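You operate a simulated robot arm through the tools that you are given. There is no shell and no other tool. Be economical: measure what you need, move in short steps, check, and stop when the job is done.

You are at the controls of a simulated two-armed robot. One attempt, no reset.

## Task
Clear both yellow trays: the four hose bundles go back in the rack.

Only the result counts: the job must be done as asked and must still hold three seconds after the hand-in. Knocking over, shifting, dropping, spilling or breaking anything else fails it.

## Robot
Two 7-joint arms with fingered hands on one trunk, on a base that drives. Base frame: it is fixed to the floor where the robot stands at the start and does not move with it; the origin is under the middle of the robot, x ahead of it, y to its left, z up; the surface under the hand at the start is at about z = 800. Lengths are in mm, angles in rad, forces in N, time in s.
The left shoulder is at the start at [70, 153, 1352], the right one opposite. With the tool pointing down near the work surface each hand reaches from about 100 to 780 mm from the robot's upright axis, wherever it stands, measured 20 degrees to its own side. Places, roughly: back rack of the green bench [700, -300, 800]. Payload 3.9 kg a hand.
The tool frame of a hand sits at the grasp point between the pads (the TCP): z along the fingers, y along the line on which they close. The tips reach 30 mm beyond it. Largest opening 104 mm; the body of the gripper starts 35 mm behind the TCP. The gripper is a hand of 4 fingers: y runs from the thumb to the fingers, the wrist lies at [-17, -104, -178] in the tool frame, and closing takes about 1.5 s.
Orientation is that of the tool frame in the base frame, as a unit quaternion [w, x, y, z]. With the fingers straight down and the wrist toward the robot, the tool's x, y and z point along [0, 1, 0], [1, 0, 0] and [0, 0, -1] of the base frame.

## Interface
- The arms move only by the tool servo_tool. It takes "left_deltas", "right_deltas" or both (then of equal length, played together; a hand with none holds still); each is a list of rows, each a list of 6 numbers: the shift along the tool's x, y, z in mm, then the turn, a rotation vector about the tool's x, y, z in rad. In form: [[tx, ty, tz, ax, ay, az], ...]. A call has 1 to 8 rows; each row is the pose to reach, as a shift and turn from the pose commanded when the call began, along the tool's axes at that moment. "left_jaw" and "right_jaw" are, for a hand that has rows, the opening, from 0 (shut) to 1 (fully open), set as the call begins (left out, the last holds). Each row takes 0.2 s and may step no farther than 50 mm and 0.15 rad from the row before; otherwise, or with a gripper value out of range, the whole call is refused. Where a pose cannot be reached the arm comes as near as it can. A force on the tool above 80 N (or 10 N above the force at the start of the call, whichever is more), or a blocked arm, ends the call early, and 0.2 s more pass. Each finger travels about 72 mm/s and halts on what it meets, pressing with about 25 N; the grip force reading is that of the motor and also rises with nothing between the fingers. The clock runs only during rows and for 0.2 s after the last one: add rows that repeat a pose to give the fingers time. The reply holds the time, the measured pose of the TCP, the force on the tool along the base axes, the opening and the grip force, in the units named above and with some noise, with the torque about the TCP (base axes, N m) and any sound that the robot's microphone picked up, and new pictures: "views" is both (left out), scene, wrist or none (wrist: the cameras of the hands that moved).
- Cameras (640 x 400 px; columns grow to the right, rows downward): "scene" is now at [124.5, -33.6, 1564.1]; the picture's right is [-0.41, -0.91, 0.00], its down [-0.66, 0.29, -0.70] and it looks along [0.63, -0.28, -0.72] (base axes); focal length 283 px, centre (320, 200). "left" rides on the left gripper at [-66, -90, -126] in its tool frame; the picture's right is [-0.78, -0.30, 0.56], its down [0.57, -0.70, 0.42] and it looks along [0.27, 0.65, 0.71] (tool axes); focal length 275 px, centre (320, 200). "right" rides on the right gripper at [66, -90, -126] in its tool frame; the picture's right is [-0.78, 0.30, -0.56], its down [-0.57, -0.70, 0.42] and it looks along [-0.27, 0.65, 0.71] (tool axes); focal length 275 px, centre (320, 200). There is no depth. A picture from a camera that has moved, and an enlarged one, comes with that camera's place and axes in the base frame and with its lens.
- move_column(by): slides the trunk up (or, below 0, down) by that many mm; the arms and the scene camera ride with it, the base frame stays. It gives what a move gives, with no picture.
- steer(legs): drives the robot by 1 to 6 legs, each [ahead, turn to the left] in mm and rad, along the robot's own axes; the way and the turn of a leg run together, so that a leg with both is an arc; at most 1500 mm and 3.142 rad a leg. The arms and the cameras ride along, it lands a little off, and it stops where it bumps. It gives what a move gives, and a new picture of the scene camera.
- move_fingers(index, middle, ring, thumb_bend, thumb_turn, hand): sets how far each is bent, from 0 (flat) to 100 (curled in); at 30 the hand is open as for a grip, at 70 the pads meet at the TCP. One left out holds its place. A second passes; each finger stops where it meets its share of the squeeze, and holds until it gets a number again. A gripper value or a shape takes the hand back. It gives what a move gives, with no picture; readings hold the bend of each and the force on the fingers (four entries, about 0 where the hand has none), thumb and palm. thumb_turn goes from beside the hand (0) to across from the fingers (100), as for a grip.
- grasp_type(shape, hand): the hand has 4 fingers and takes this shape, open, in about a second: jaw (thumb against the fingers, like two jaws); tri (thumb and two fingers); tip (a fingertip pinch); poke (one finger out to press); point (the index stretched); flat (the hand flat); cup (the hand cupped); fist (a fist). The gripper value then closes the fingers along that shape, each until it touches; the sizes above hold for jaw. It gives what a move gives, with no picture.
- turn_head(pan, tilt): turns the head with the scene camera to pan (to the left, within 1.501 rad either way) and tilt (down, from -0.506 to 1.204), counted from straight ahead of the robot. It gives what a move gives, and a new picture of the scene camera.
- close_up(camera, box): a new picture of the part [left, top, right, bottom] of that camera's present view, enlarged. It takes no simulated time.
- sign_off(): hands the job in; it is judged then, once.

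Work in short steps. Places have to be worked out from the pictures, the camera data and where the tool is seen: move nearer, look again, correct. Check each grasp and each placing, and mend what went wrong. You have 120 turns and 260 pictures in all, those below and enlarged ones among them. Open the grippers and draw the arms clear of the work before you hand the job in, unless the task says otherwise; then end with one line.

The tools are called after "Request:" as name(argument=value, ...) on one line, values as JSON. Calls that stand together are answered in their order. servo_tool: Moves the arms, as the interface text tells. Its arguments: {"type":"object","properties":{"left_deltas":{"type":"array","items":{"type":"array","items":{"type":"number"}}},"left_jaw":{"type":"number"},"right_deltas":{"type":"array","items":{"type":"array","items":{"type":"number"}}},"right_jaw":{"type":"number"},"views":{"type":"string","enum":["both","scene","wrist","none"]}},"required":[]} The other tools are called the same way: move_column (by) slides the trunk up or down; grasp_type (shape, hand) gives the hand a shape; move_fingers (index, middle, ring, thumb_bend, thumb_turn, hand) moves the fingers one by one; steer (legs) drives the base; turn_head (pan, tilt) turns the head that bears the scene camera; close_up (camera, box) takes an enlarged picture of a part of a camera's view; sign_off () hands the job in.

At the start:

```text
clock: 0.0
left_tcp_pos: [602.5, -58.9, 1219.2]
left_orientation: [0.0, 0.707, 0.707, 0.0]
left_ft_force: [0.3, 0.6, -0.1]
left_torque: [0.01, -0.01, 0.0]
left_gripper_width: 103.8
left_grip_force: 0.1
left_shape: jaw
left_bend: [30.0, 30.0, 30.0, 30.0, 97.0]
left_finger forces: [0.1, 0.0, 0.0, 0.1, 0.0, 0.0]
right_tcp_pos: [364.3, -422.4, 1113.0]
right_orientation: [0.0, 0.707, 0.707, -0.001]
right_ft_force: [0.6, 0.1, 1.1]
right_torque: [0.01, 0.02, 0.01]
right_gripper_width: 103.7
right_grip_force: 0.1
right_shape: jaw
right_bend: [30.0, 30.0, 30.0, 30.0, 97.0]
right_finger forces: [0.0, 0.1, 0.0, 0.1, 0.0, 0.1]
trunk travel left (down, up): [-805.0, 135.0]
robot x, y, heading: [2.6, -2.6, 0.003]
head pan, tilt: [-0.421, 0.801]
```

scene: 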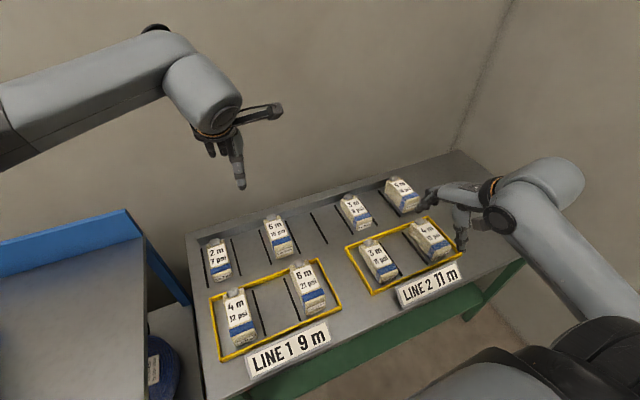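
right: 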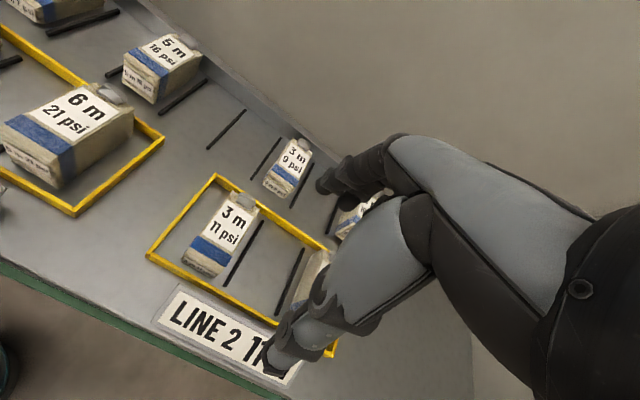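
left: 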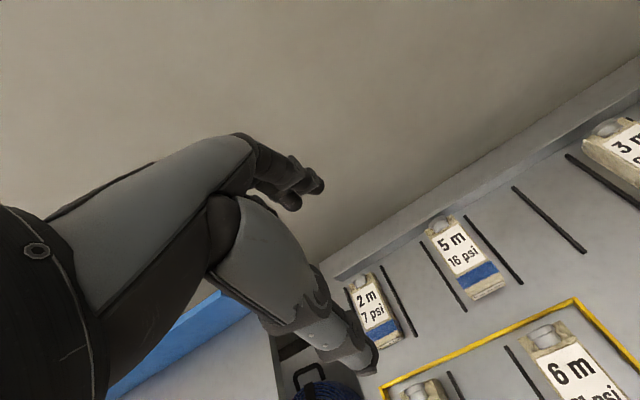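

I start by enlarging the bench to see bundles, dividers and free rack places.

Request:
close_up(camera="scene", box=[180, 150, 360, 380])

Request:
close_up(camera="scene", box=[320, 150, 500, 320])

```text
1.74 times, centred on (270, 265) of scene
camera zoom: at [124.5, -33.6, 1564.1], right [-0.41, -0.91, 0.0], down [-0.66, 0.29, -0.7], along [0.63, -0.28, -0.72], focal length 492 px, centre (407, 87)
```

zoom: 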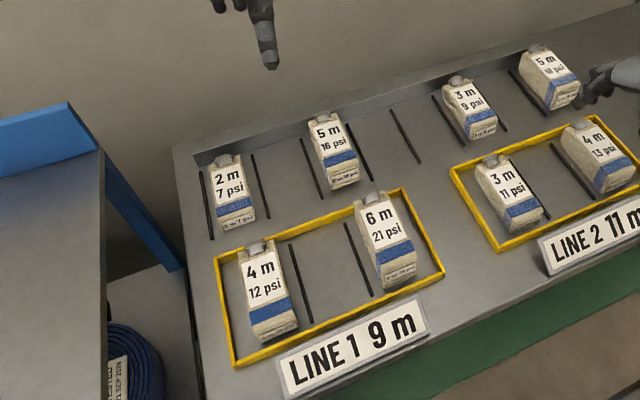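

```text
2.35 times, centred on (410, 235) of scene
camera zoom: at [124.5, -33.6, 1564.1], right [-0.41, -0.91, 0.0], down [-0.66, 0.29, -0.7], along [0.63, -0.28, -0.72], focal length 665 px, centre (108, 118)
```

zoom: 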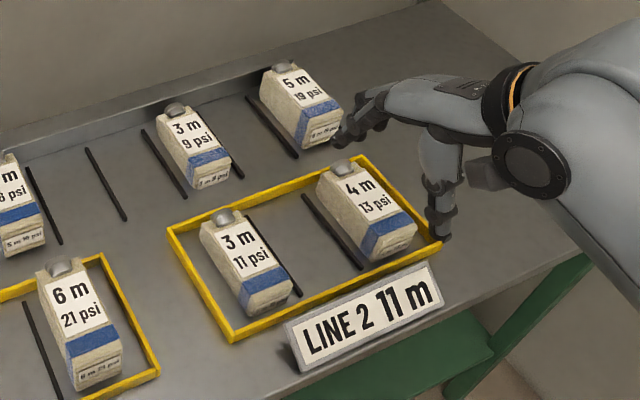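

The bench surface is at about z=800, and the rack lines run along x with a 96 mm pitch. Free slots are at y≈-37, -229, -325 and -517, with x≈683. I'll look down at the base and bench front to judge driving clearance.

Request:
turn_head(pan=-0.3, tilt=1.2)

Request:
turn_head(pan=-1.4, tilt=0.6)

```text
clock: 0.9
left_tcp_pos: [603.6, -59.1, 1219.2]
left_orientation: [-0.001, 0.707, 0.707, 0.001]
left_ft_force: [0.5, 1.3, 0.5]
left_torque: [-0.05, 0.01, 0.01]
left_gripper_width: 103.5
left_grip_force: 0.0
left_shape: jaw
left_bend: [30.0, 30.0, 30.0, 30.0, 97.0]
left_finger forces: [0.0, 0.0, 0.0, 0.0, 0.0, 0.0]
right_tcp_pos: [364.1, -423.0, 1113.3]
right_orientation: [0.001, 0.708, 0.707, 0.0]
right_ft_force: [0.1, -0.4, -0.3]
right_torque: [0.0, 0.01, 0.0]
right_gripper_width: 104.1
right_grip_force: 0.1
right_shape: jaw
right_bend: [30.0, 30.0, 30.0, 30.0, 97.0]
right_finger forces: [0.1, 0.1, 0.0, 0.0, 0.0, 0.1]
trunk travel left (down, up): [-805.0, 135.0]
robot x, y, heading: [-0.1, 2.0, 0.002]
head pan, tilt: [-0.3, 1.201]
camera scene: at [104.3, -17.3, 1536.6], right [-0.3, -0.96, 0.0], down [-0.89, 0.28, -0.36], along [0.35, -0.11, -0.93], focal length 283 px, centre (320, 200)
```

scene: 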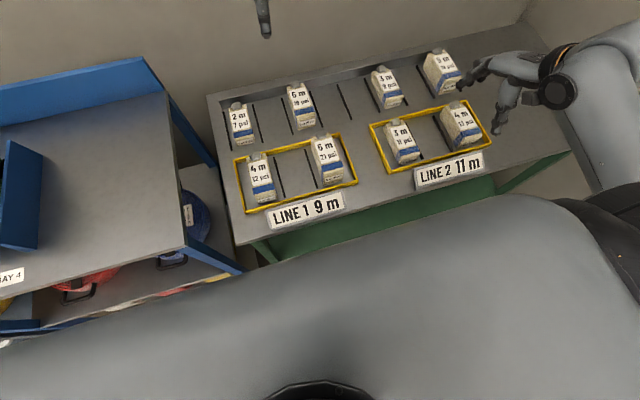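

```text
clock: 2.2
left_tcp_pos: [603.4, -59.8, 1219.5]
left_orientation: [-0.001, 0.707, 0.707, -0.001]
left_ft_force: [0.2, 0.1, 0.3]
left_torque: [0.02, 0.0, -0.01]
left_gripper_width: 103.6
left_grip_force: 0.1
left_shape: jaw
left_bend: [30.0, 30.0, 30.0, 30.0, 97.0]
left_finger forces: [0.0, 0.0, 0.0, 0.1, 0.1, 0.0]
right_tcp_pos: [364.3, -421.5, 1112.6]
right_orientation: [0.0, 0.707, 0.707, 0.0]
right_ft_force: [-0.2, -0.9, -0.6]
right_torque: [0.0, -0.01, 0.01]
right_gripper_width: 103.7
right_grip_force: 0.1
right_shape: jaw
right_bend: [30.0, 30.0, 30.0, 30.0, 97.0]
right_finger forces: [0.1, 0.0, 0.0, 0.1, 0.0, 0.1]
trunk travel left (down, up): [-805.0, 135.0]
robot x, y, heading: [1.3, -1.1, -0.008]
head pan, tilt: [-1.4, 0.6]
camera scene: at [66.1, -87.8, 1581.1], right [-0.99, -0.17, 0.0], down [-0.1, 0.56, -0.82], along [0.14, -0.81, -0.57], focal length 283 px, centre (320, 200)
```

scene: 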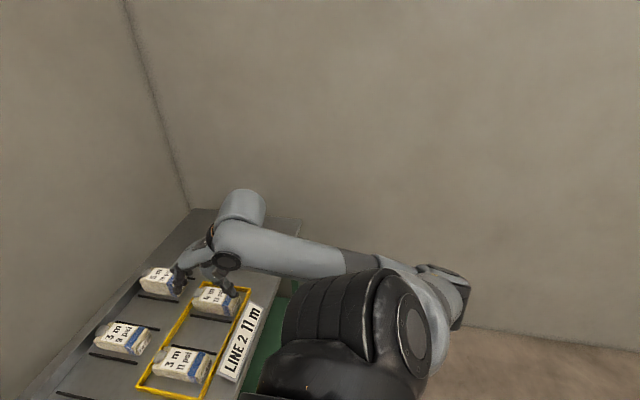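

The floor to the right is clear, with the wall at y≈-1130. I'll move the base sideways to y≈-280 so that all four free slots are within both arms' reach: turn right, drive, turn back. The arms stay well above the bench.

Request:
steer(legs=[[0, -1.57], [280, 0], [0, 1.57]])

Request:
turn_head(pan=0.0, tilt=1.0)

```text
clock: 11.9
left_tcp_pos: [601.7, -317.3, 1219.9]
left_orientation: [0.0, 0.696, 0.718, -0.001]
left_ft_force: [0.4, 0.0, 0.4]
left_torque: [0.03, -0.05, 0.0]
left_gripper_width: 103.7
left_grip_force: 0.1
left_shape: jaw
left_bend: [30.0, 30.0, 30.0, 30.0, 97.0]
left_finger forces: [0.0, 0.1, 0.1, 0.0, 0.0, 0.0]
right_tcp_pos: [373.1, -687.6, 1113.2]
right_orientation: [0.0, 0.696, 0.718, 0.0]
right_ft_force: [-0.1, 0.1, 0.1]
right_torque: [0.01, 0.03, 0.02]
right_gripper_width: 103.9
right_grip_force: 0.2
right_shape: jaw
right_bend: [30.0, 30.0, 30.0, 30.0, 97.0]
right_finger forces: [0.1, 0.0, 0.1, 0.1, 0.1, 0.1]
trunk travel left (down, up): [-805.0, 135.0]
robot x, y, heading: [-2.7, -278.8, 0.027]
head pan, tilt: [-1.4, 0.6]
camera scene: at [65.5, -361.9, 1581.2], right [-0.98, -0.2, 0.0], down [-0.11, 0.55, -0.82], along [0.16, -0.81, -0.57], focal length 283 px, centre (320, 200)
```

scene: 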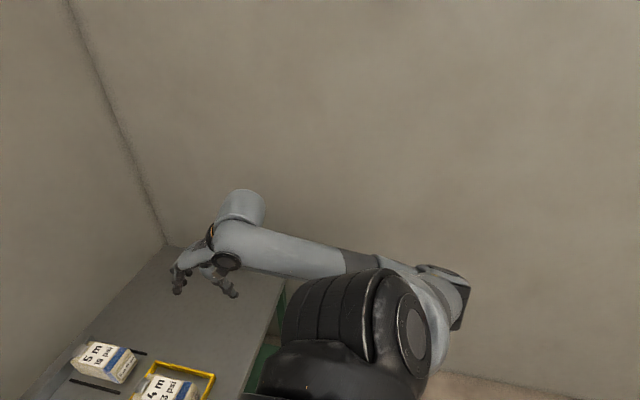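

```text
clock: 13.4
left_tcp_pos: [601.7, -317.0, 1220.0]
left_orientation: [0.0, 0.696, 0.718, 0.001]
left_ft_force: [0.5, 0.4, -0.1]
left_torque: [-0.01, -0.01, 0.03]
left_gripper_width: 103.5
left_grip_force: 0.1
left_shape: jaw
left_bend: [30.0, 30.0, 30.0, 30.0, 97.0]
left_finger forces: [0.1, 0.0, 0.0, 0.0, 0.0, 0.0]
right_tcp_pos: [372.9, -686.4, 1112.9]
right_orientation: [-0.001, 0.696, 0.718, 0.0]
right_ft_force: [0.7, 0.0, -0.7]
right_torque: [0.02, 0.02, 0.02]
right_gripper_width: 103.8
right_grip_force: 0.1
right_shape: jaw
right_bend: [30.0, 30.0, 30.0, 30.0, 97.0]
right_finger forces: [0.0, 0.0, 0.0, 0.0, 0.0, 0.0]
trunk travel left (down, up): [-805.0, 135.0]
robot x, y, heading: [-2.8, -269.8, 0.026]
head pan, tilt: [0.0, 1.0]
camera scene: at [117.7, -272.9, 1549.2], right [0.03, -1.0, 0.0], down [-0.84, -0.02, -0.54], along [0.54, 0.02, -0.84], focal length 283 px, centre (320, 200)
```

scene: 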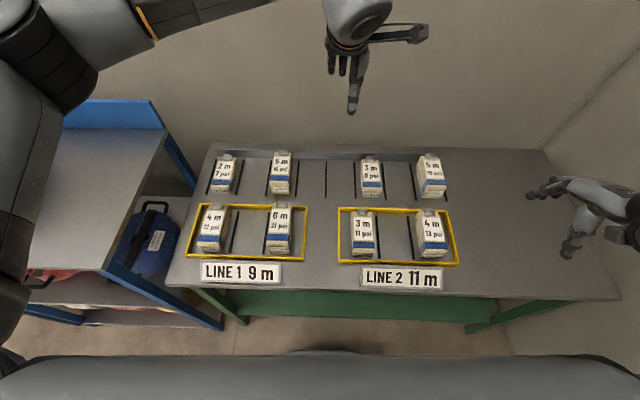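

The base is well placed and the view is head-on. I'll zoom in for precise measurements.

Request:
close_up(camera="scene", box=[180, 140, 320, 280])

Request:
close_up(camera="scene", box=[320, 140, 460, 280])

```text
2.86 times, centred on (250, 210) of scene
camera zoom: at [117.7, -272.9, 1549.2], right [0.03, -1.0, 0.0], down [-0.84, -0.02, -0.54], along [0.54, 0.02, -0.84], focal length 808 px, centre (520, 171)
```

zoom: 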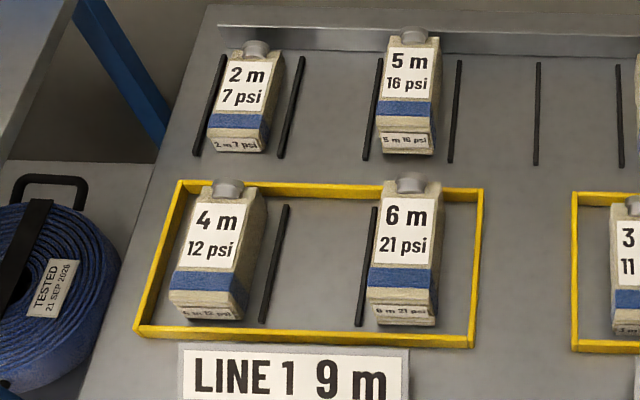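

```text
2.86 times, centred on (390, 210) of scene
camera zoom: at [117.7, -272.9, 1549.2], right [0.03, -1.0, 0.0], down [-0.84, -0.02, -0.54], along [0.54, 0.02, -0.84], focal length 808 px, centre (120, 171)
```

zoom: 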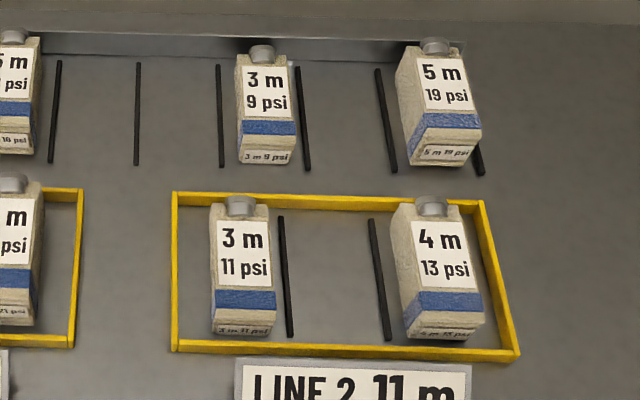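

The lines come out at y = 8, -87, -182, -278, -374, -470 and -565. The bundles are about 57 mm wide, about 110 mm long plus a cap, and their fronts are at x≈413. I'll yaw both hands so that they close along base y: right wrist outward to the right, left wrist outward to the left.

Request:
servo_tool(left_deltas=[[0, 0, 0, 0, 0, 0.14], [0, 0, 0, 0, 0, 0.28], [0, 0, 0, 0, 0, 0.42], [0, 0, 0, 0, 0, 0.56], [0, 0, 0, 0, 0, 0.7], [0, 0, 0, 0, 0, 0.84], [0, 0, 0, 0, 0, 0.98], [0, 0, 0, 0, 0, 1.12]], right_deltas=[[0, 0, 0, 0, 0, -0.14], [0, 0, 0, 0, 0, -0.28], [0, 0, 0, 0, 0, -0.42], [0, 0, 0, 0, 0, -0.56], [0, 0, 0, 0, 0, -0.7], [0, 0, 0, 0, 0, -0.84], [0, 0, 0, 0, 0, -0.98], [0, 0, 0, 0, 0, -1.12]], views="scene")

```text
clock: 15.2
left_tcp_pos: [603.7, -316.9, 1220.1]
left_orientation: [0.0, 0.915, 0.403, 0.0]
left_ft_force: [0.0, 0.1, -0.4]
left_torque: [0.0, 0.05, -0.02]
left_gripper_width: 103.7
left_grip_force: 0.0
left_shape: jaw
left_bend: [30.0, 30.0, 30.0, 30.0, 97.0]
left_finger forces: [0.0, 0.0, 0.1, 0.1, 0.1, 0.0]
left hand out of reach, approached as far as the arm can: row 6, 7, 8
right_tcp_pos: [374.0, -687.4, 1112.4]
right_orientation: [0.0, 0.209, 0.978, 0.0]
right_ft_force: [0.2, -0.5, -0.5]
right_torque: [-0.02, -0.02, 0.03]
right_gripper_width: 103.9
right_grip_force: 0.1
right_shape: jaw
right_bend: [30.0, 30.0, 30.0, 30.0, 97.0]
right_finger forces: [0.0, 0.1, 0.0, 0.1, 0.0, 0.0]
trunk travel left (down, up): [-805.0, 135.0]
robot x, y, heading: [-2.1, -273.8, 0.026]
head pan, tilt: [0.0, 1.0]
camera scene: at [118.6, -273.0, 1549.1], right [0.03, -1.0, 0.0], down [-0.84, -0.02, -0.54], along [0.54, 0.02, -0.84], focal length 283 px, centre (320, 200)
```

scene: 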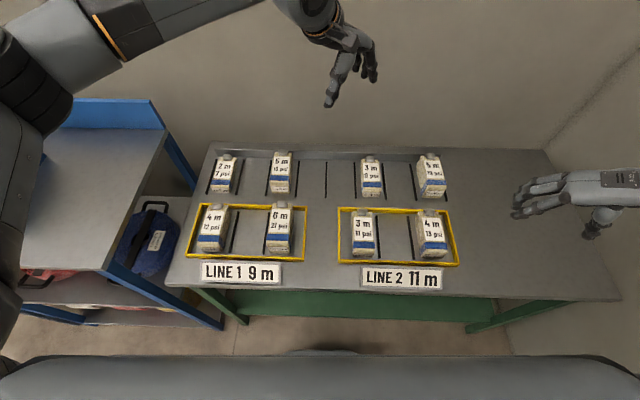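

The right hand turns fine. The left ran out of reach so far ahead, so I'll bring it back and outward, and finish the right hand's turn.

Request:
servo_tool(left_deltas=[[12, -46, 0, 0, 0, 0], [24, -92, 0, 0, 0, 0], [36, -138, 0, 0, 0, 0], [48, -184, 0, 0, 0, 0], [60, -230, 0, 0, 0, 0]], right_deltas=[[0, 0, 0, 0, 0, -0.14], [0, 0, 0, 0, 0, -0.28], [0, 0, 0, 0, 0, -0.42], [0, 0, 0, 0, 0, -0.42], [0, 0, 0, 0, 0, -0.42]], views="none")

```text
clock: 16.4
left_tcp_pos: [504.1, -170.9, 1219.9]
left_orientation: [-0.001, 0.915, 0.403, 0.0]
left_ft_force: [-0.1, -1.0, -0.2]
left_torque: [0.03, 0.01, -0.03]
left_gripper_width: 103.8
left_grip_force: 0.0
left_shape: jaw
left_bend: [30.0, 30.0, 30.0, 30.0, 97.0]
left_finger forces: [0.0, 0.0, 0.0, 0.1, 0.1, 0.0]
left hand out of reach, approached as far as the arm can: row 4, 5
right_tcp_pos: [373.5, -687.6, 1112.8]
right_orientation: [0.0, 0.001, 1.0, 0.0]
right_ft_force: [0.7, 0.6, -0.4]
right_torque: [0.02, -0.02, -0.03]
right_gripper_width: 104.0
right_grip_force: 0.1
right_shape: jaw
right_bend: [30.0, 30.0, 30.0, 30.0, 97.0]
right_finger forces: [0.0, 0.1, 0.1, 0.1, 0.1, 0.0]
trunk travel left (down, up): [-805.0, 135.0]
robot x, y, heading: [-0.5, -276.5, 0.029]
head pan, tilt: [0.0, 1.0]
```

The right hand is now set. The left is still limited there, so I'll move it toward the mirror of the right hand's pose, lower and farther out.

Request:
servo_tool(left_deltas=[[18, -38, 14, 0, 0, 0], [36, -75, 28, 0, 0, 0], [54, -113, 42, 0, 0, 0], [72, -150, 56, 0, 0, 0], [90, -188, 70, 0, 0, 0], [108, -226, 84, 0, 0, 0], [126, -263, 98, 0, 0, 0], [145, -300, 110, 0, 0, 0]], views="none")

```text
clock: 18.2
left_tcp_pos: [386.9, -60.2, 1036.3]
left_orientation: [-0.003, 0.914, 0.405, 0.004]
left_ft_force: [-0.1, 1.0, -0.1]
left_torque: [0.03, 0.01, 0.0]
left_gripper_width: 104.0
left_grip_force: 0.0
left_shape: jaw
left_bend: [30.0, 30.0, 30.0, 30.0, 97.0]
left_finger forces: [0.0, 0.0, 0.0, 0.1, 0.0, 0.1]
left hand out of reach, approached as far as the arm can: row 1, 2, 3, 4, 5, 6, 7, 8
right_tcp_pos: [372.7, -690.8, 1111.0]
right_orientation: [-0.002, 0.002, 1.0, 0.003]
right_ft_force: [-0.8, 0.4, -0.4]
right_torque: [0.04, 0.03, 0.0]
right_gripper_width: 103.6
right_grip_force: 0.1
right_shape: jaw
right_bend: [30.0, 30.0, 30.0, 30.0, 97.0]
right_finger forces: [0.0, 0.0, 0.1, 0.1, 0.0, 0.0]
trunk travel left (down, up): [-805.0, 135.0]
robot x, y, heading: [-2.5, -275.5, 0.029]
head pan, tilt: [0.0, 1.0]
```

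The left arm deviates; let me look at its posture.

Request:
turn_head(pan=0.6, tilt=0.6)

```text
clock: 19.2
left_tcp_pos: [385.3, -56.6, 1035.1]
left_orientation: [-0.002, 0.914, 0.406, 0.003]
left_ft_force: [-0.3, 1.1, -0.7]
left_torque: [0.04, -0.02, 0.02]
left_gripper_width: 103.7
left_grip_force: 0.0
left_shape: jaw
left_bend: [30.0, 30.0, 30.0, 30.0, 97.0]
left_finger forces: [0.0, 0.1, 0.1, 0.0, 0.0, 0.0]
right_tcp_pos: [374.0, -686.6, 1113.8]
right_orientation: [0.0, 0.001, 1.0, -0.001]
right_ft_force: [1.0, 0.3, -0.3]
right_torque: [-0.02, -0.01, 0.01]
right_gripper_width: 103.6
right_grip_force: 0.1
right_shape: jaw
right_bend: [30.0, 30.0, 30.0, 30.0, 97.0]
right_finger forces: [0.1, 0.0, 0.0, 0.1, 0.1, 0.0]
trunk travel left (down, up): [-805.0, 135.0]
robot x, y, heading: [-1.3, -277.5, 0.032]
head pan, tilt: [0.6, 0.6]
camera scene: at [119.3, -221.7, 1581.1], right [0.59, -0.81, 0.0], down [-0.46, -0.33, -0.82], along [0.67, 0.48, -0.57], focal length 283 px, centre (320, 200)
```

scene: 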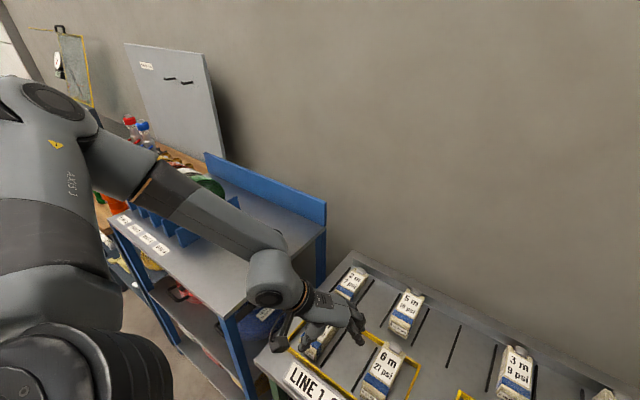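

The left arm meets joint limits, so I'll use the right hand and move the base as needed. Next I move the right hand above the 4 m bundle on tray 2, at about (467,-572), at z 980.

Request:
servo_tool(right_deltas=[[-24, 29, 33, 0, 0, 0], [-47, 58, 66, 0, 0, 0], [-70, 87, 100, 0, 0, 0], [-94, 115, 133, 0, 0, 0], [-94, 115, 133, 0, 0, 0]], right_jaw=1, views="wrist")

Request:
turn_head(pan=-0.4, tilt=0.9)

```text
refused: row 3 steps farther than a row can; nothing moved
```

```text
clock: 20.5
left_tcp_pos: [386.3, -57.8, 1035.1]
left_orientation: [-0.001, 0.914, 0.405, 0.003]
left_ft_force: [1.0, 0.4, 0.9]
left_torque: [0.02, 0.02, 0.0]
left_gripper_width: 103.8
left_grip_force: 0.0
left_shape: jaw
left_bend: [30.0, 30.0, 30.0, 30.0, 97.0]
left_finger forces: [0.0, 0.1, 0.1, 0.1, 0.0, 0.0]
right_tcp_pos: [374.2, -686.6, 1113.9]
right_orientation: [0.0, 0.001, 1.0, -0.001]
right_ft_force: [-0.2, -1.5, -0.2]
right_torque: [0.01, -0.01, 0.0]
right_gripper_width: 103.4
right_grip_force: 0.0
right_shape: jaw
right_bend: [30.0, 30.0, 30.0, 30.0, 97.0]
right_finger forces: [0.0, 0.0, 0.0, 0.0, 0.0, 0.0]
trunk travel left (down, up): [-805.0, 135.0]
robot x, y, heading: [-3.1, -270.6, 0.026]
head pan, tilt: [-0.4, 0.901]
camera scene: at [118.4, -301.9, 1556.4], right [-0.36, -0.93, 0.0], down [-0.73, 0.28, -0.62], along [0.58, -0.22, -0.78], focal length 283 px, centre (320, 200)
```

scene: 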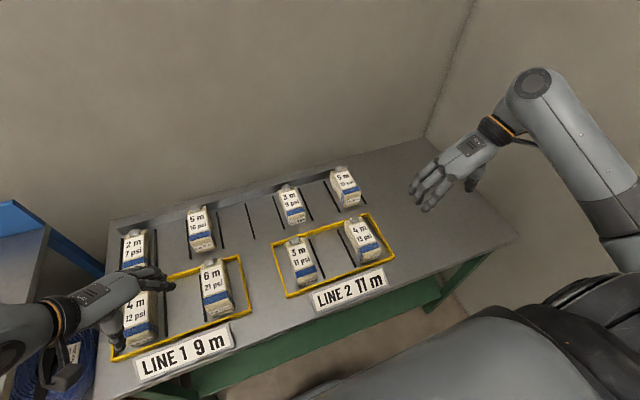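

One step was slightly too long, so I resend it with shorter steps.

Request:
servo_tool(right_deltas=[[-19, 23, 27, 0, 0, 0], [-38, 46, 54, 0, 0, 0], [-57, 69, 80, 0, 0, 0], [-76, 92, 107, 0, 0, 0], [-94, 115, 133, 0, 0, 0], [-94, 115, 133, 0, 0, 0]], right_jaw=1, views="both")

```text
clock: 21.9
left_tcp_pos: [386.1, -56.7, 1036.0]
left_orientation: [-0.002, 0.914, 0.406, 0.004]
left_ft_force: [0.1, 0.2, 0.7]
left_torque: [0.01, 0.01, 0.03]
left_gripper_width: 104.1
left_grip_force: 0.1
left_shape: jaw
left_bend: [30.0, 30.0, 30.0, 30.0, 97.0]
left_finger forces: [0.0, 0.1, 0.0, 0.0, 0.0, 0.0]
right_tcp_pos: [469.5, -570.8, 977.6]
right_orientation: [0.0, 0.001, 1.0, 0.0]
right_ft_force: [0.1, 0.1, 0.1]
right_torque: [0.0, -0.03, 0.0]
right_gripper_width: 104.0
right_grip_force: 0.0
right_shape: jaw
right_bend: [30.0, 30.0, 30.0, 30.0, 97.0]
right_finger forces: [0.1, 0.0, 0.0, 0.0, 0.0, 0.1]
trunk travel left (down, up): [-805.0, 135.0]
robot x, y, heading: [1.8, -275.4, 0.033]
head pan, tilt: [-0.4, 0.901]
camera scene: at [117.6, -302.4, 1556.5], right [-0.36, -0.93, 0.0], down [-0.73, 0.28, -0.62], along [0.58, -0.23, -0.78], focal length 283 px, centre (320, 200)
camera right: at [400.7, -660.8, 1102.6], right [0.78, 0.29, 0.56], down [0.57, -0.7, -0.42], along [0.27, 0.65, -0.71], focal length 275 px, centre (320, 200)
```

scene: 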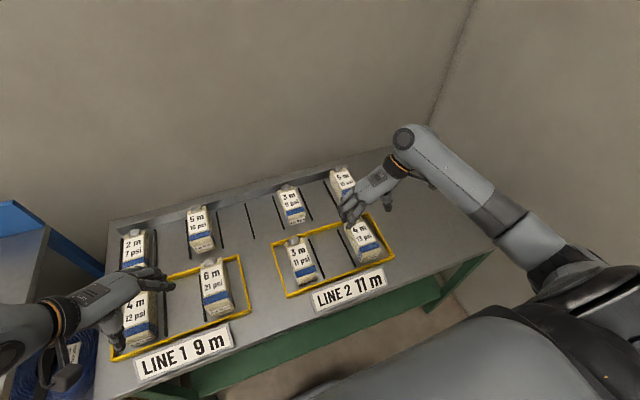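
right: 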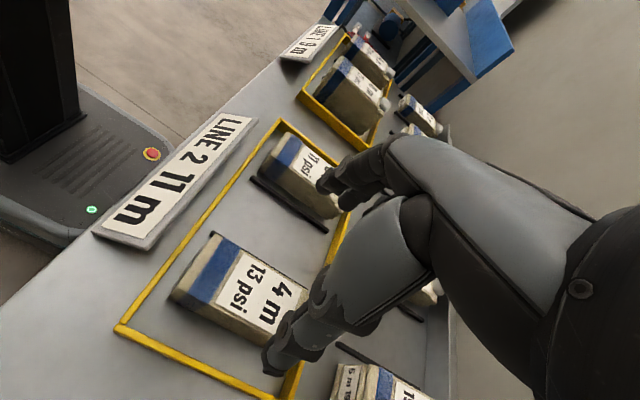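

The wrist view puts the box at y about -545 to -600, centre -573, front x≈413, and the hand is above it. I'll descend to TCP z≈852.

Request:
servo_tool(right_deltas=[[0, -2, 40, 0, 0, 0], [0, -2, 80, 0, 0, 0], [0, -2, 105, 0, 0, 0], [0, -2, 115, 0, 0, 0], [0, -2, 125, 0, 0, 0], [0, -2, 125, 0, 0, 0]], views="both")

```text
clock: 23.3
left_tcp_pos: [386.6, -56.6, 1034.7]
left_orientation: [-0.002, 0.914, 0.405, 0.004]
left_ft_force: [-0.1, -0.7, 0.4]
left_torque: [-0.01, 0.0, 0.0]
left_gripper_width: 104.0
left_grip_force: 0.1
left_shape: jaw
left_bend: [30.0, 30.0, 30.0, 30.0, 97.0]
left_finger forces: [0.0, 0.0, 0.1, 0.0, 0.0, 0.0]
right_tcp_pos: [465.9, -575.7, 855.4]
right_orientation: [0.0, 0.001, 1.0, 0.0]
right_ft_force: [0.0, -0.3, 0.8]
right_torque: [-0.02, -0.02, 0.02]
right_gripper_width: 103.7
right_grip_force: 0.0
right_shape: jaw
right_bend: [30.0, 30.0, 30.0, 30.0, 97.0]
right_finger forces: [0.0, 0.0, 0.0, 0.0, 0.1, 0.0]
trunk travel left (down, up): [-805.0, 135.0]
robot x, y, heading: [-5.3, -276.3, 0.025]
head pan, tilt: [-0.4, 0.901]
camera scene: at [118.3, -302.0, 1556.4], right [-0.36, -0.93, 0.0], down [-0.73, 0.28, -0.62], along [0.58, -0.23, -0.78], focal length 283 px, centre (320, 200)
camera right: at [400.0, -664.8, 980.3], right [0.78, 0.3, 0.56], down [0.57, -0.7, -0.42], along [0.27, 0.65, -0.71], focal length 275 px, centre (320, 200)
```

scene: 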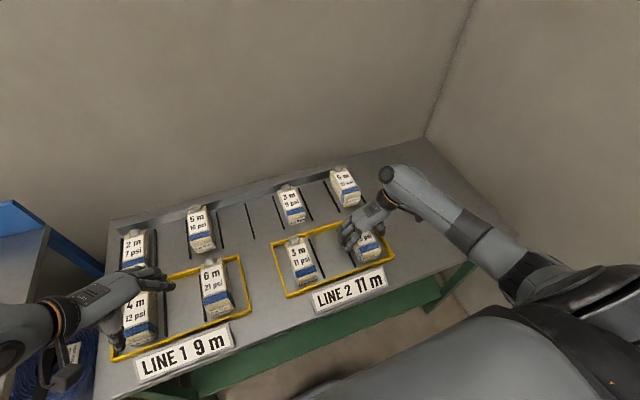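
right: 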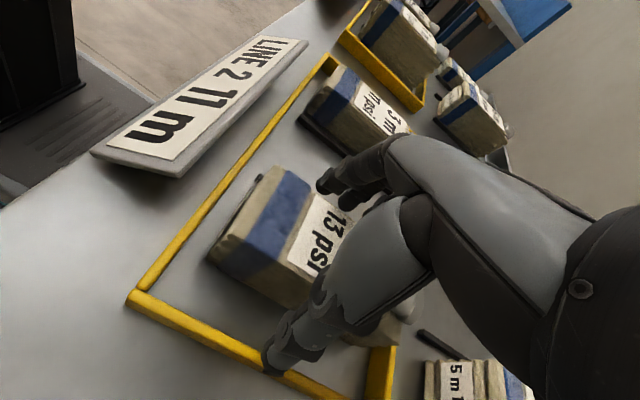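

There is no contact, and the fingers straddle the box. I'll close the hand.

Request:
servo_tool(right_deltas=[[0, 0, 0, 0, 0, 0], [0, 0, 0, 0, 0, 0], [0, 0, 0, 0, 0, 0], [0, 0, 0, 0, 0, 0], [0, 0, 0, 0, 0, 0], [0, 0, 0, 0, 0, 0], [0, 0, 0, 0, 0, 0], [0, 0, 0, 0, 0, 0]], right_jaw=0, views="wrist")

```text
clock: 25.1
left_tcp_pos: [385.8, -57.1, 1035.9]
left_orientation: [-0.001, 0.914, 0.405, 0.002]
left_ft_force: [0.1, -0.1, 0.1]
left_torque: [0.01, -0.01, -0.02]
left_gripper_width: 103.9
left_grip_force: 0.1
left_shape: jaw
left_bend: [30.0, 30.0, 30.0, 30.0, 97.0]
left_finger forces: [0.0, 0.0, 0.0, 0.0, 0.0, 0.0]
right_tcp_pos: [466.3, -574.9, 853.6]
right_orientation: [0.0, 0.001, 1.0, 0.0]
right_ft_force: [-0.1, 0.8, 0.1]
right_torque: [0.04, 0.0, 0.09]
right_gripper_width: 52.3
right_grip_force: 25.1
right_shape: jaw
right_bend: [73.0, 43.0, 39.0, 70.0, 100.0]
right_finger forces: [12.5, 7.2, 3.2, 0.0, 22.5, 0.0]
trunk travel left (down, up): [-805.0, 135.0]
robot x, y, heading: [-1.2, -276.0, 0.031]
head pan, tilt: [-0.4, 0.901]
camera right: at [400.1, -664.8, 980.3], right [0.78, 0.29, 0.56], down [0.57, -0.7, -0.42], along [0.27, 0.65, -0.71], focal length 275 px, centre (320, 200)
```

right: 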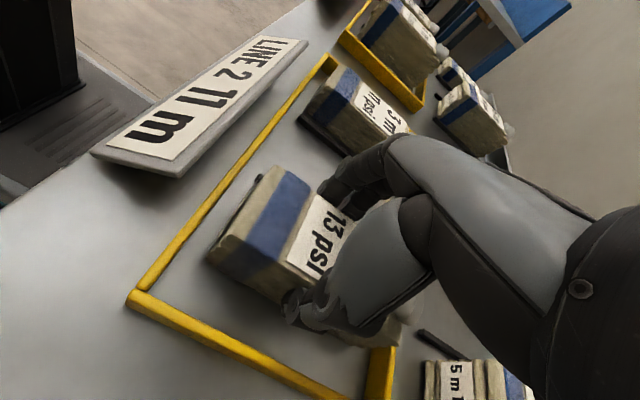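

Index bent to 73, so it is probably past the box's shoulder near the cap. I'll open, shift 20 mm toward the front, and close again.

Request:
servo_tool(right_deltas=[[0, 0, 0, 0, 0, 0], [0, 0, 0, 0, 0, 0], [0, 0, 0, 0, 0, 0], [0, 0, 0, 0, 0, 0], [10, 0, 0, 0, 0, 0], [20, 0, 2, 0, 0, 0], [20, 0, 2, 0, 0, 0]], right_jaw=1, views="none")

Request:
servo_tool(right_deltas=[[0, 0, 0, 0, 0, 0], [0, 0, 0, 0, 0, 0], [0, 0, 0, 0, 0, 0], [0, 0, 0, 0, 0, 0], [0, 0, 0, 0, 0, 0], [0, 0, 0, 0, 0, 0], [0, 0, 0, 0, 0, 0], [0, 0, 0, 0, 0, 0]], right_jaw=0, views="wrist")

```text
clock: 26.7
left_tcp_pos: [387.2, -56.7, 1035.1]
left_orientation: [-0.002, 0.914, 0.406, 0.003]
left_ft_force: [0.1, 0.9, -0.3]
left_torque: [-0.01, 0.0, 0.0]
left_gripper_width: 104.2
left_grip_force: 0.1
left_shape: jaw
left_bend: [30.0, 30.0, 30.0, 30.0, 97.0]
left_finger forces: [0.0, 0.0, 0.1, 0.0, 0.0, 0.0]
right_tcp_pos: [447.8, -573.7, 854.0]
right_orientation: [0.0, 0.001, 1.0, 0.0]
right_ft_force: [0.4, 0.5, 0.0]
right_torque: [0.01, 0.0, -0.03]
right_gripper_width: 103.8
right_grip_force: 0.1
right_shape: jaw
right_bend: [30.0, 30.0, 30.0, 30.0, 97.0]
right_finger forces: [0.1, 0.0, 0.0, 0.0, 0.0, 0.0]
trunk travel left (down, up): [-805.0, 135.0]
robot x, y, heading: [-2.7, -275.4, 0.028]
head pan, tilt: [-0.4, 0.901]
```

```text
clock: 28.5
left_tcp_pos: [385.4, -58.2, 1036.0]
left_orientation: [-0.002, 0.914, 0.406, 0.003]
left_ft_force: [-0.7, -0.1, -0.2]
left_torque: [0.0, 0.01, -0.04]
left_gripper_width: 104.1
left_grip_force: 0.0
left_shape: jaw
left_bend: [30.0, 30.0, 30.0, 30.0, 97.0]
left_finger forces: [0.0, 0.1, 0.0, 0.0, 0.0, 0.0]
right_tcp_pos: [446.9, -573.9, 852.5]
right_orientation: [0.0, 0.001, 1.0, 0.0]
right_ft_force: [-0.5, 0.8, 0.4]
right_torque: [0.03, 0.0, 0.07]
right_gripper_width: 52.2
right_grip_force: 25.1
right_shape: jaw
right_bend: [74.0, 44.0, 40.0, 69.0, 100.0]
right_finger forces: [12.4, 7.2, 3.1, 0.1, 22.7, 0.0]
trunk travel left (down, up): [-805.0, 135.0]
robot x, y, heading: [-3.2, -277.2, 0.025]
head pan, tilt: [-0.4, 0.901]
camera right: at [380.0, -663.6, 978.9], right [0.78, 0.29, 0.56], down [0.57, -0.7, -0.42], along [0.27, 0.65, -0.71], focal length 275 px, centre (320, 200)
```

right: 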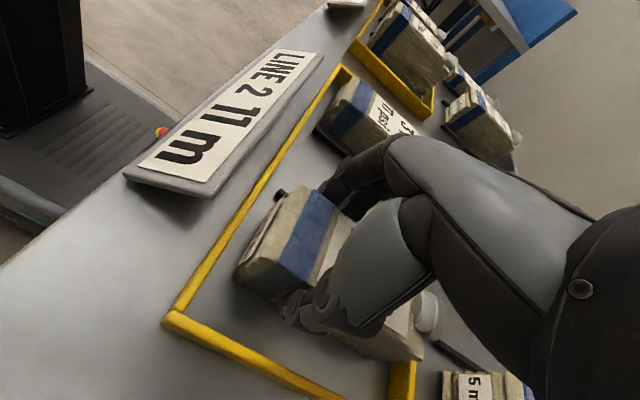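

The result is the same, and the box has not moved or yawed, so this is just how the fingers share the squeeze. I'll lift a little and check the hold.

Request:
servo_tool(right_deltas=[[0, 0, -10, 0, 0, 0], [0, 0, -25, 0, 0, 0], [0, 0, -40, 0, 0, 0], [0, 0, -40, 0, 0, 0]], views="both")

```text
clock: 29.5
left_tcp_pos: [386.8, -56.7, 1035.3]
left_orientation: [-0.002, 0.914, 0.406, 0.003]
left_ft_force: [0.5, 0.4, -0.4]
left_torque: [-0.02, -0.03, 0.01]
left_gripper_width: 104.0
left_grip_force: 0.1
left_shape: jaw
left_bend: [30.0, 30.0, 30.0, 30.0, 97.0]
left_finger forces: [0.0, 0.0, 0.0, 0.0, 0.0, 0.1]
right_tcp_pos: [448.7, -571.8, 892.9]
right_orientation: [-0.001, 0.002, 1.0, 0.001]
right_ft_force: [-0.4, 0.4, -4.0]
right_torque: [0.0, 0.1, 0.0]
right_gripper_width: 52.3
right_grip_force: 25.2
right_shape: jaw
right_bend: [74.0, 44.0, 41.0, 69.0, 100.0]
right_finger forces: [12.9, 7.0, 3.0, 0.0, 22.9, 0.0]
trunk travel left (down, up): [-805.0, 135.0]
robot x, y, heading: [-3.3, -271.5, 0.03]
head pan, tilt: [-0.4, 0.901]
camera scene: at [119.2, -302.5, 1556.3], right [-0.36, -0.93, 0.0], down [-0.73, 0.28, -0.62], along [0.58, -0.22, -0.78], focal length 283 px, centre (320, 200)
camera right: at [380.6, -662.3, 1018.8], right [0.78, 0.29, 0.56], down [0.57, -0.7, -0.43], along [0.27, 0.65, -0.71], focal length 275 px, centre (320, 200)
```

scene: 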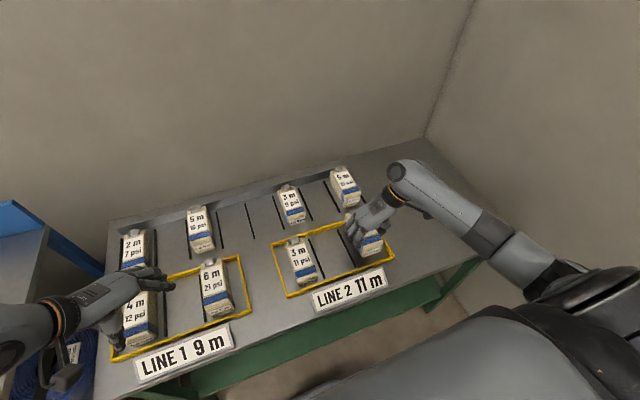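
right: 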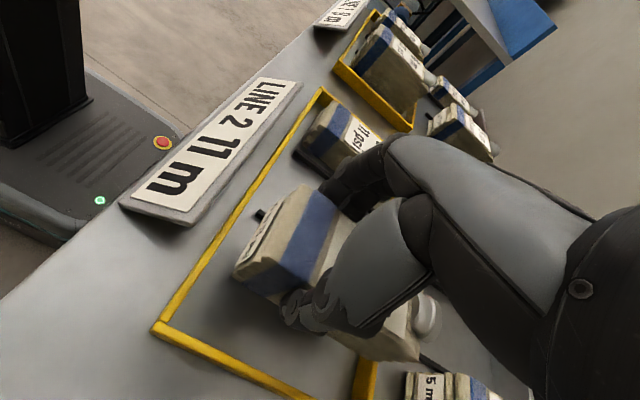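

The bundle is held firmly at about 4 N with no tilt. To reach the rack I need a lower trunk, so I'll first raise both hands by about 200 mm.

Request:
servo_tool(left_deltas=[[0, 0, -30, 0, 0, 0], [0, 0, -65, 0, 0, 0], [0, 0, -100, 0, 0, 0], [0, 0, -135, 0, 0, 0], [0, 0, -170, 0, 0, 0], [0, 0, -200, 0, 0, 0], [0, 0, -230, 0, 0, 0], [0, 0, -230, 0, 0, 0]], right_deltas=[[0, 0, -30, 0, 0, 0], [0, 0, -65, 0, 0, 0], [0, 0, -100, 0, 0, 0], [0, 20, -130, 0, 0, 0], [0, 40, -160, 0, 0, 0], [0, 55, -180, 0, 0, 0], [0, 55, -200, 0, 0, 0], [0, 55, -200, 0, 0, 0]], views="scene")

```text
clock: 31.3
left_tcp_pos: [373.8, -115.3, 1195.4]
left_orientation: [-0.011, 0.911, 0.412, 0.006]
left_ft_force: [-0.5, -0.1, -0.4]
left_torque: [-0.01, 0.01, -0.02]
left_gripper_width: 104.3
left_grip_force: 0.1
left_shape: jaw
left_bend: [30.0, 30.0, 30.0, 30.0, 97.0]
left_finger forces: [0.0, 0.0, 0.1, 0.0, 0.1, 0.0]
left hand out of reach, approached as far as the arm can: row 1, 2, 3, 4, 5, 6, 7, 8
right_tcp_pos: [448.0, -519.4, 1094.0]
right_orientation: [-0.001, 0.001, 1.0, 0.0]
right_ft_force: [0.9, -0.4, -4.2]
right_torque: [0.0, 0.11, 0.02]
right_gripper_width: 52.1
right_grip_force: 25.2
right_shape: jaw
right_bend: [74.0, 44.0, 41.0, 69.0, 99.0]
right_finger forces: [13.0, 7.1, 3.2, 0.1, 23.2, 0.0]
trunk travel left (down, up): [-805.0, 135.0]
robot x, y, heading: [0.7, -275.5, 0.029]
head pan, tilt: [-0.4, 0.901]
camera scene: at [121.4, -302.9, 1556.1], right [-0.36, -0.93, 0.0], down [-0.73, 0.28, -0.62], along [0.58, -0.23, -0.79], focal length 283 px, centre (320, 200)
```

scene: 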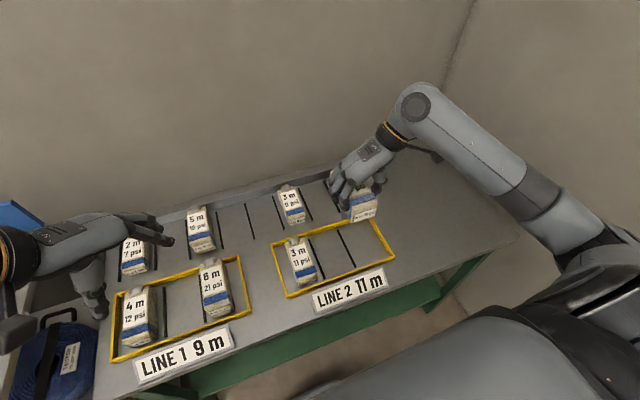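

Both hands are clear, so I'll lower the trunk by 180 mm.

Request:
move_column(by=-180)

```text
clock: 33.3
left_tcp_pos: [371.7, -116.3, 1016.1]
left_orientation: [-0.01, 0.911, 0.412, 0.008]
left_ft_force: [-0.2, 0.0, -0.9]
left_torque: [0.01, -0.01, 0.0]
left_gripper_width: 104.2
left_grip_force: 0.0
left_shape: jaw
left_bend: [30.0, 30.0, 30.0, 30.0, 97.0]
left_finger forces: [0.0, 0.0, 0.1, 0.1, 0.0, 0.0]
right_tcp_pos: [446.6, -519.3, 915.0]
right_orientation: [-0.001, 0.001, 1.0, 0.0]
right_ft_force: [-0.2, -0.6, -4.3]
right_torque: [0.01, 0.09, 0.01]
right_gripper_width: 52.3
right_grip_force: 24.9
right_shape: jaw
right_bend: [74.0, 44.0, 41.0, 69.0, 99.0]
right_finger forces: [13.0, 7.1, 3.1, 0.0, 23.2, 0.1]
trunk travel left (down, up): [-625.0, 315.0]
robot x, y, heading: [-2.9, -273.6, 0.032]
head pan, tilt: [-0.4, 0.901]
```

Now I move over the slot at x≈650, y≈-517, slightly raised.

Request:
servo_tool(right_deltas=[[-40, 1, -10, 0, 0, 0], [-80, 1, -20, 0, 0, 0], [-120, 2, -20, 0, 0, 0], [-160, 2, -20, 0, 0, 0], [-203, 2, -20, 0, 0, 0], [-203, 2, -20, 0, 0, 0]], views="both")

```text
clock: 34.7
left_tcp_pos: [372.3, -116.7, 1016.3]
left_orientation: [-0.011, 0.911, 0.413, 0.009]
left_ft_force: [0.3, 0.7, 0.1]
left_torque: [-0.01, -0.03, 0.04]
left_gripper_width: 104.0
left_grip_force: 0.0
left_shape: jaw
left_bend: [30.0, 30.0, 30.0, 30.0, 97.0]
left_finger forces: [0.0, 0.0, 0.0, 0.0, 0.1, 0.0]
right_tcp_pos: [651.8, -516.7, 933.8]
right_orientation: [0.0, 0.0, 1.0, 0.0]
right_ft_force: [-0.2, -0.2, -4.0]
right_torque: [0.02, 0.1, 0.01]
right_gripper_width: 52.0
right_grip_force: 24.6
right_shape: jaw
right_bend: [74.0, 44.0, 41.0, 69.0, 99.0]
right_finger forces: [12.9, 6.8, 2.9, 0.1, 22.8, 0.0]
trunk travel left (down, up): [-625.0, 315.0]
robot x, y, heading: [-2.0, -275.4, 0.027]
head pan, tilt: [-0.4, 0.901]
camera scene: at [117.8, -303.0, 1376.4], right [-0.36, -0.93, 0.0], down [-0.73, 0.28, -0.62], along [0.58, -0.22, -0.78], focal length 283 px, centre (320, 200)
camera right: at [584.7, -607.5, 1059.1], right [0.78, 0.3, 0.56], down [0.57, -0.7, -0.42], along [0.27, 0.65, -0.71], focal length 275 px, centre (320, 200)
```

scene: 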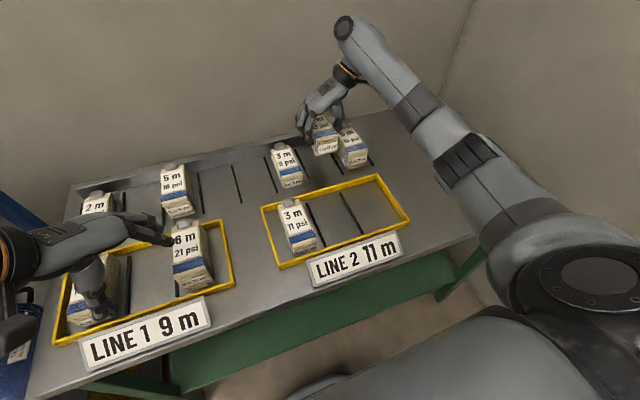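
right: 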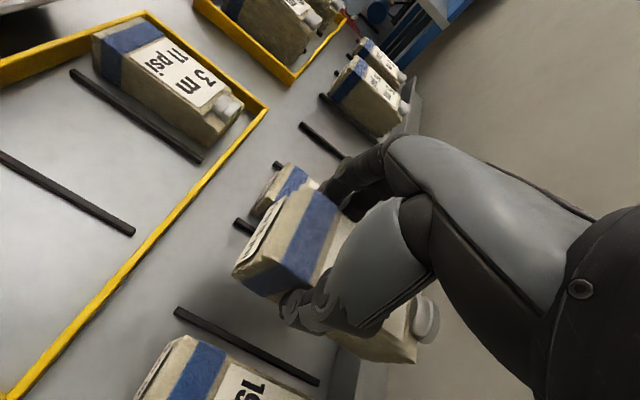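

The held box's right face is at y≈-541, centred on the slot within about 3 mm, and the neighbours are clear. I'll lower it to the table, to TCP z≈854.

Request:
servo_tool(right_deltas=[[0, -2, 25, 0, 0, 0], [0, -2, 50, 0, 0, 0], [0, -2, 65, 0, 0, 0], [0, -2, 72, 0, 0, 0], [0, -2, 76, 0, 0, 0], [0, -2, 79, 0, 0, 0], [0, -2, 80, 0, 0, 0]], views="wrist")

```text
clock: 36.3
left_tcp_pos: [372.5, -116.9, 1015.7]
left_orientation: [-0.009, 0.911, 0.413, 0.008]
left_ft_force: [-0.3, -0.2, 0.2]
left_torque: [-0.01, 0.03, -0.01]
left_gripper_width: 103.8
left_grip_force: 0.2
left_shape: jaw
left_bend: [30.0, 30.0, 30.0, 30.0, 97.0]
left_finger forces: [0.1, 0.0, 0.0, 0.0, 0.1, 0.0]
right_tcp_pos: [648.8, -518.3, 853.6]
right_orientation: [0.0, 0.001, 1.0, 0.0]
right_ft_force: [-0.9, 0.4, -1.4]
right_torque: [0.04, -0.04, 0.03]
right_gripper_width: 52.2
right_grip_force: 25.6
right_shape: jaw
right_bend: [74.0, 44.0, 41.0, 69.0, 99.0]
right_finger forces: [12.7, 7.0, 3.8, 0.0, 23.0, 0.1]
trunk travel left (down, up): [-625.0, 315.0]
robot x, y, heading: [-1.4, -276.7, 0.03]
head pan, tilt: [-0.4, 0.901]
camera right: at [581.4, -608.4, 979.5], right [0.78, 0.29, 0.56], down [0.57, -0.7, -0.42], along [0.27, 0.65, -0.71], focal length 275 px, centre (320, 200)
```

right: 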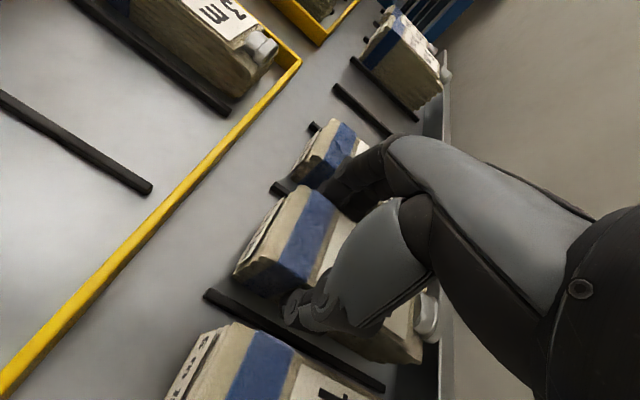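

It is resting on the table between its dividers. I'll open partway and raise straight up.

Request:
servo_tool(right_deltas=[[0, 0, 0, 0, 0, 0], [0, 0, 0, 0, 0, 0], [0, 0, 0, 0, 0, 0], [0, 0, 0, 0, 0, 0], [0, 0, -15, 0, 0, 0], [0, 0, -45, 0, 0, 0], [0, 0, -90, 0, 0, 0], [0, 0, -135, 0, 0, 0]], right_jaw=0.78, views="both")

```text
clock: 38.1
left_tcp_pos: [370.9, -115.7, 1016.5]
left_orientation: [-0.01, 0.911, 0.413, 0.008]
left_ft_force: [0.5, -0.2, 0.4]
left_torque: [-0.02, -0.03, -0.02]
left_gripper_width: 103.7
left_grip_force: 0.0
left_shape: jaw
left_bend: [30.0, 30.0, 30.0, 30.0, 97.0]
left_finger forces: [0.0, 0.0, 0.0, 0.0, 0.1, 0.0]
right_tcp_pos: [647.8, -518.1, 989.1]
right_orientation: [0.0, 0.001, 1.0, 0.0]
right_ft_force: [-1.1, 0.3, -0.6]
right_torque: [0.0, -0.03, 0.0]
right_gripper_width: 80.8
right_grip_force: 0.0
right_shape: jaw
right_bend: [27.0, 35.0, 32.0, 49.0, 98.0]
right_finger forces: [0.0, 0.0, 0.0, 0.1, 0.1, 0.1]
trunk travel left (down, up): [-625.0, 315.0]
robot x, y, heading: [-4.3, -272.0, 0.028]
head pan, tilt: [-0.4, 0.901]
camera scene: at [117.6, -301.6, 1376.4], right [-0.36, -0.93, 0.0], down [-0.73, 0.28, -0.62], along [0.58, -0.23, -0.78], focal length 283 px, centre (320, 200)
camera right: at [580.7, -607.8, 1114.1], right [0.78, 0.29, 0.56], down [0.57, -0.7, -0.42], along [0.27, 0.65, -0.71], focal length 275 px, centre (320, 200)
```

scene: 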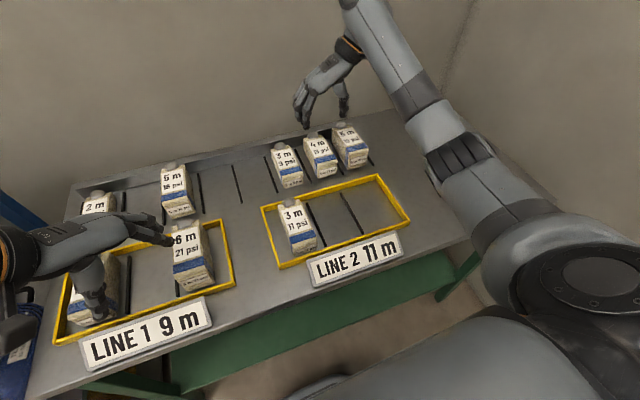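
right: 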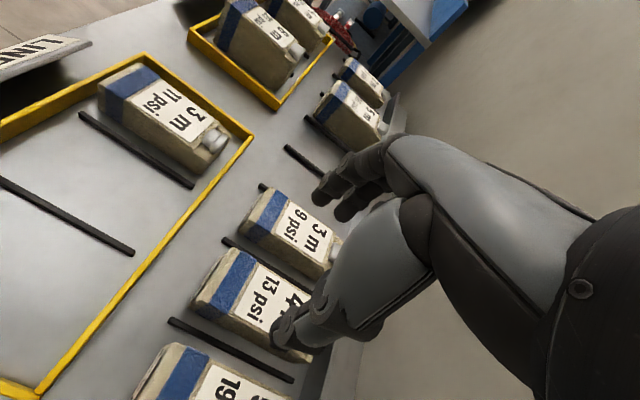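

The first bundle is placed correctly. Next is the 3 m (11 psi) bundle on tray 2, at about (448,-385). I'll move above it.

Request:
servo_tool(right_deltas=[[40, 26, 0, 0, 0, 0], [80, 53, 0, 0, 0, 0], [120, 80, 0, 0, 0, 0], [160, 106, 0, 0, 0, 0], [200, 133, 0, 0, 0, 0], [200, 133, 0, 0, 0, 0]], right_jaw=1, views="both")

```text
clock: 39.5
left_tcp_pos: [371.9, -116.2, 1014.6]
left_orientation: [-0.011, 0.911, 0.413, 0.008]
left_ft_force: [-0.2, -0.2, -0.1]
left_torque: [-0.02, 0.01, 0.02]
left_gripper_width: 103.7
left_grip_force: 0.2
left_shape: jaw
left_bend: [30.0, 30.0, 30.0, 30.0, 97.0]
left_finger forces: [0.1, 0.1, 0.1, 0.0, 0.0, 0.0]
right_tcp_pos: [446.8, -386.1, 990.7]
right_orientation: [-0.002, 0.0, 1.0, 0.001]
right_ft_force: [1.0, 0.2, -0.3]
right_torque: [0.02, -0.01, -0.03]
right_gripper_width: 103.7
right_grip_force: 0.1
right_shape: jaw
right_bend: [30.0, 30.0, 30.0, 30.0, 97.0]
right_finger forces: [0.0, 0.0, 0.0, 0.0, 0.0, 0.1]
trunk travel left (down, up): [-625.0, 315.0]
robot x, y, heading: [-1.4, -275.2, 0.029]
head pan, tilt: [-0.4, 0.901]
camera scene: at [119.3, -302.2, 1376.3], right [-0.36, -0.93, 0.0], down [-0.73, 0.28, -0.62], along [0.58, -0.23, -0.78], focal length 283 px, centre (320, 200)
camera right: at [380.6, -475.8, 1116.2], right [0.78, 0.29, 0.56], down [0.57, -0.7, -0.43], along [0.27, 0.65, -0.71], focal length 275 px, centre (320, 200)
```

scene: 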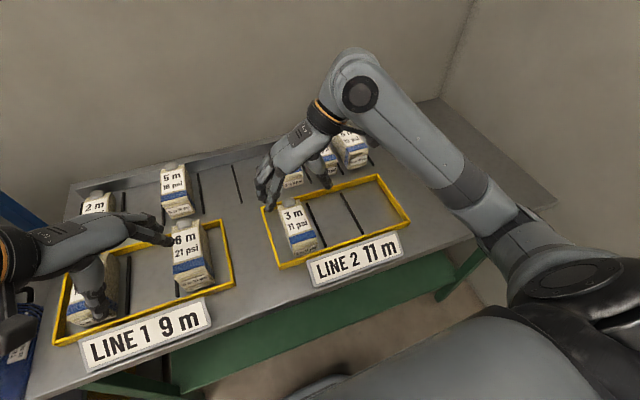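
right: 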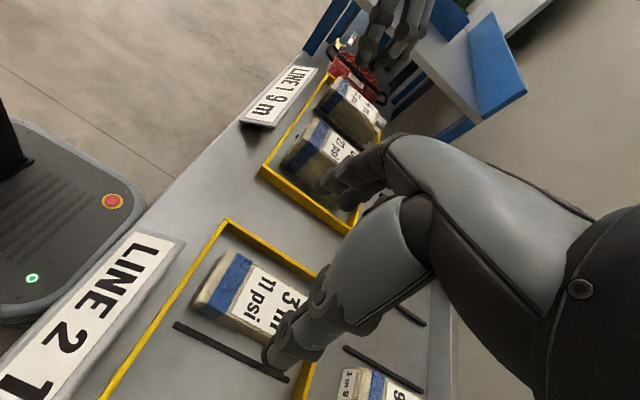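

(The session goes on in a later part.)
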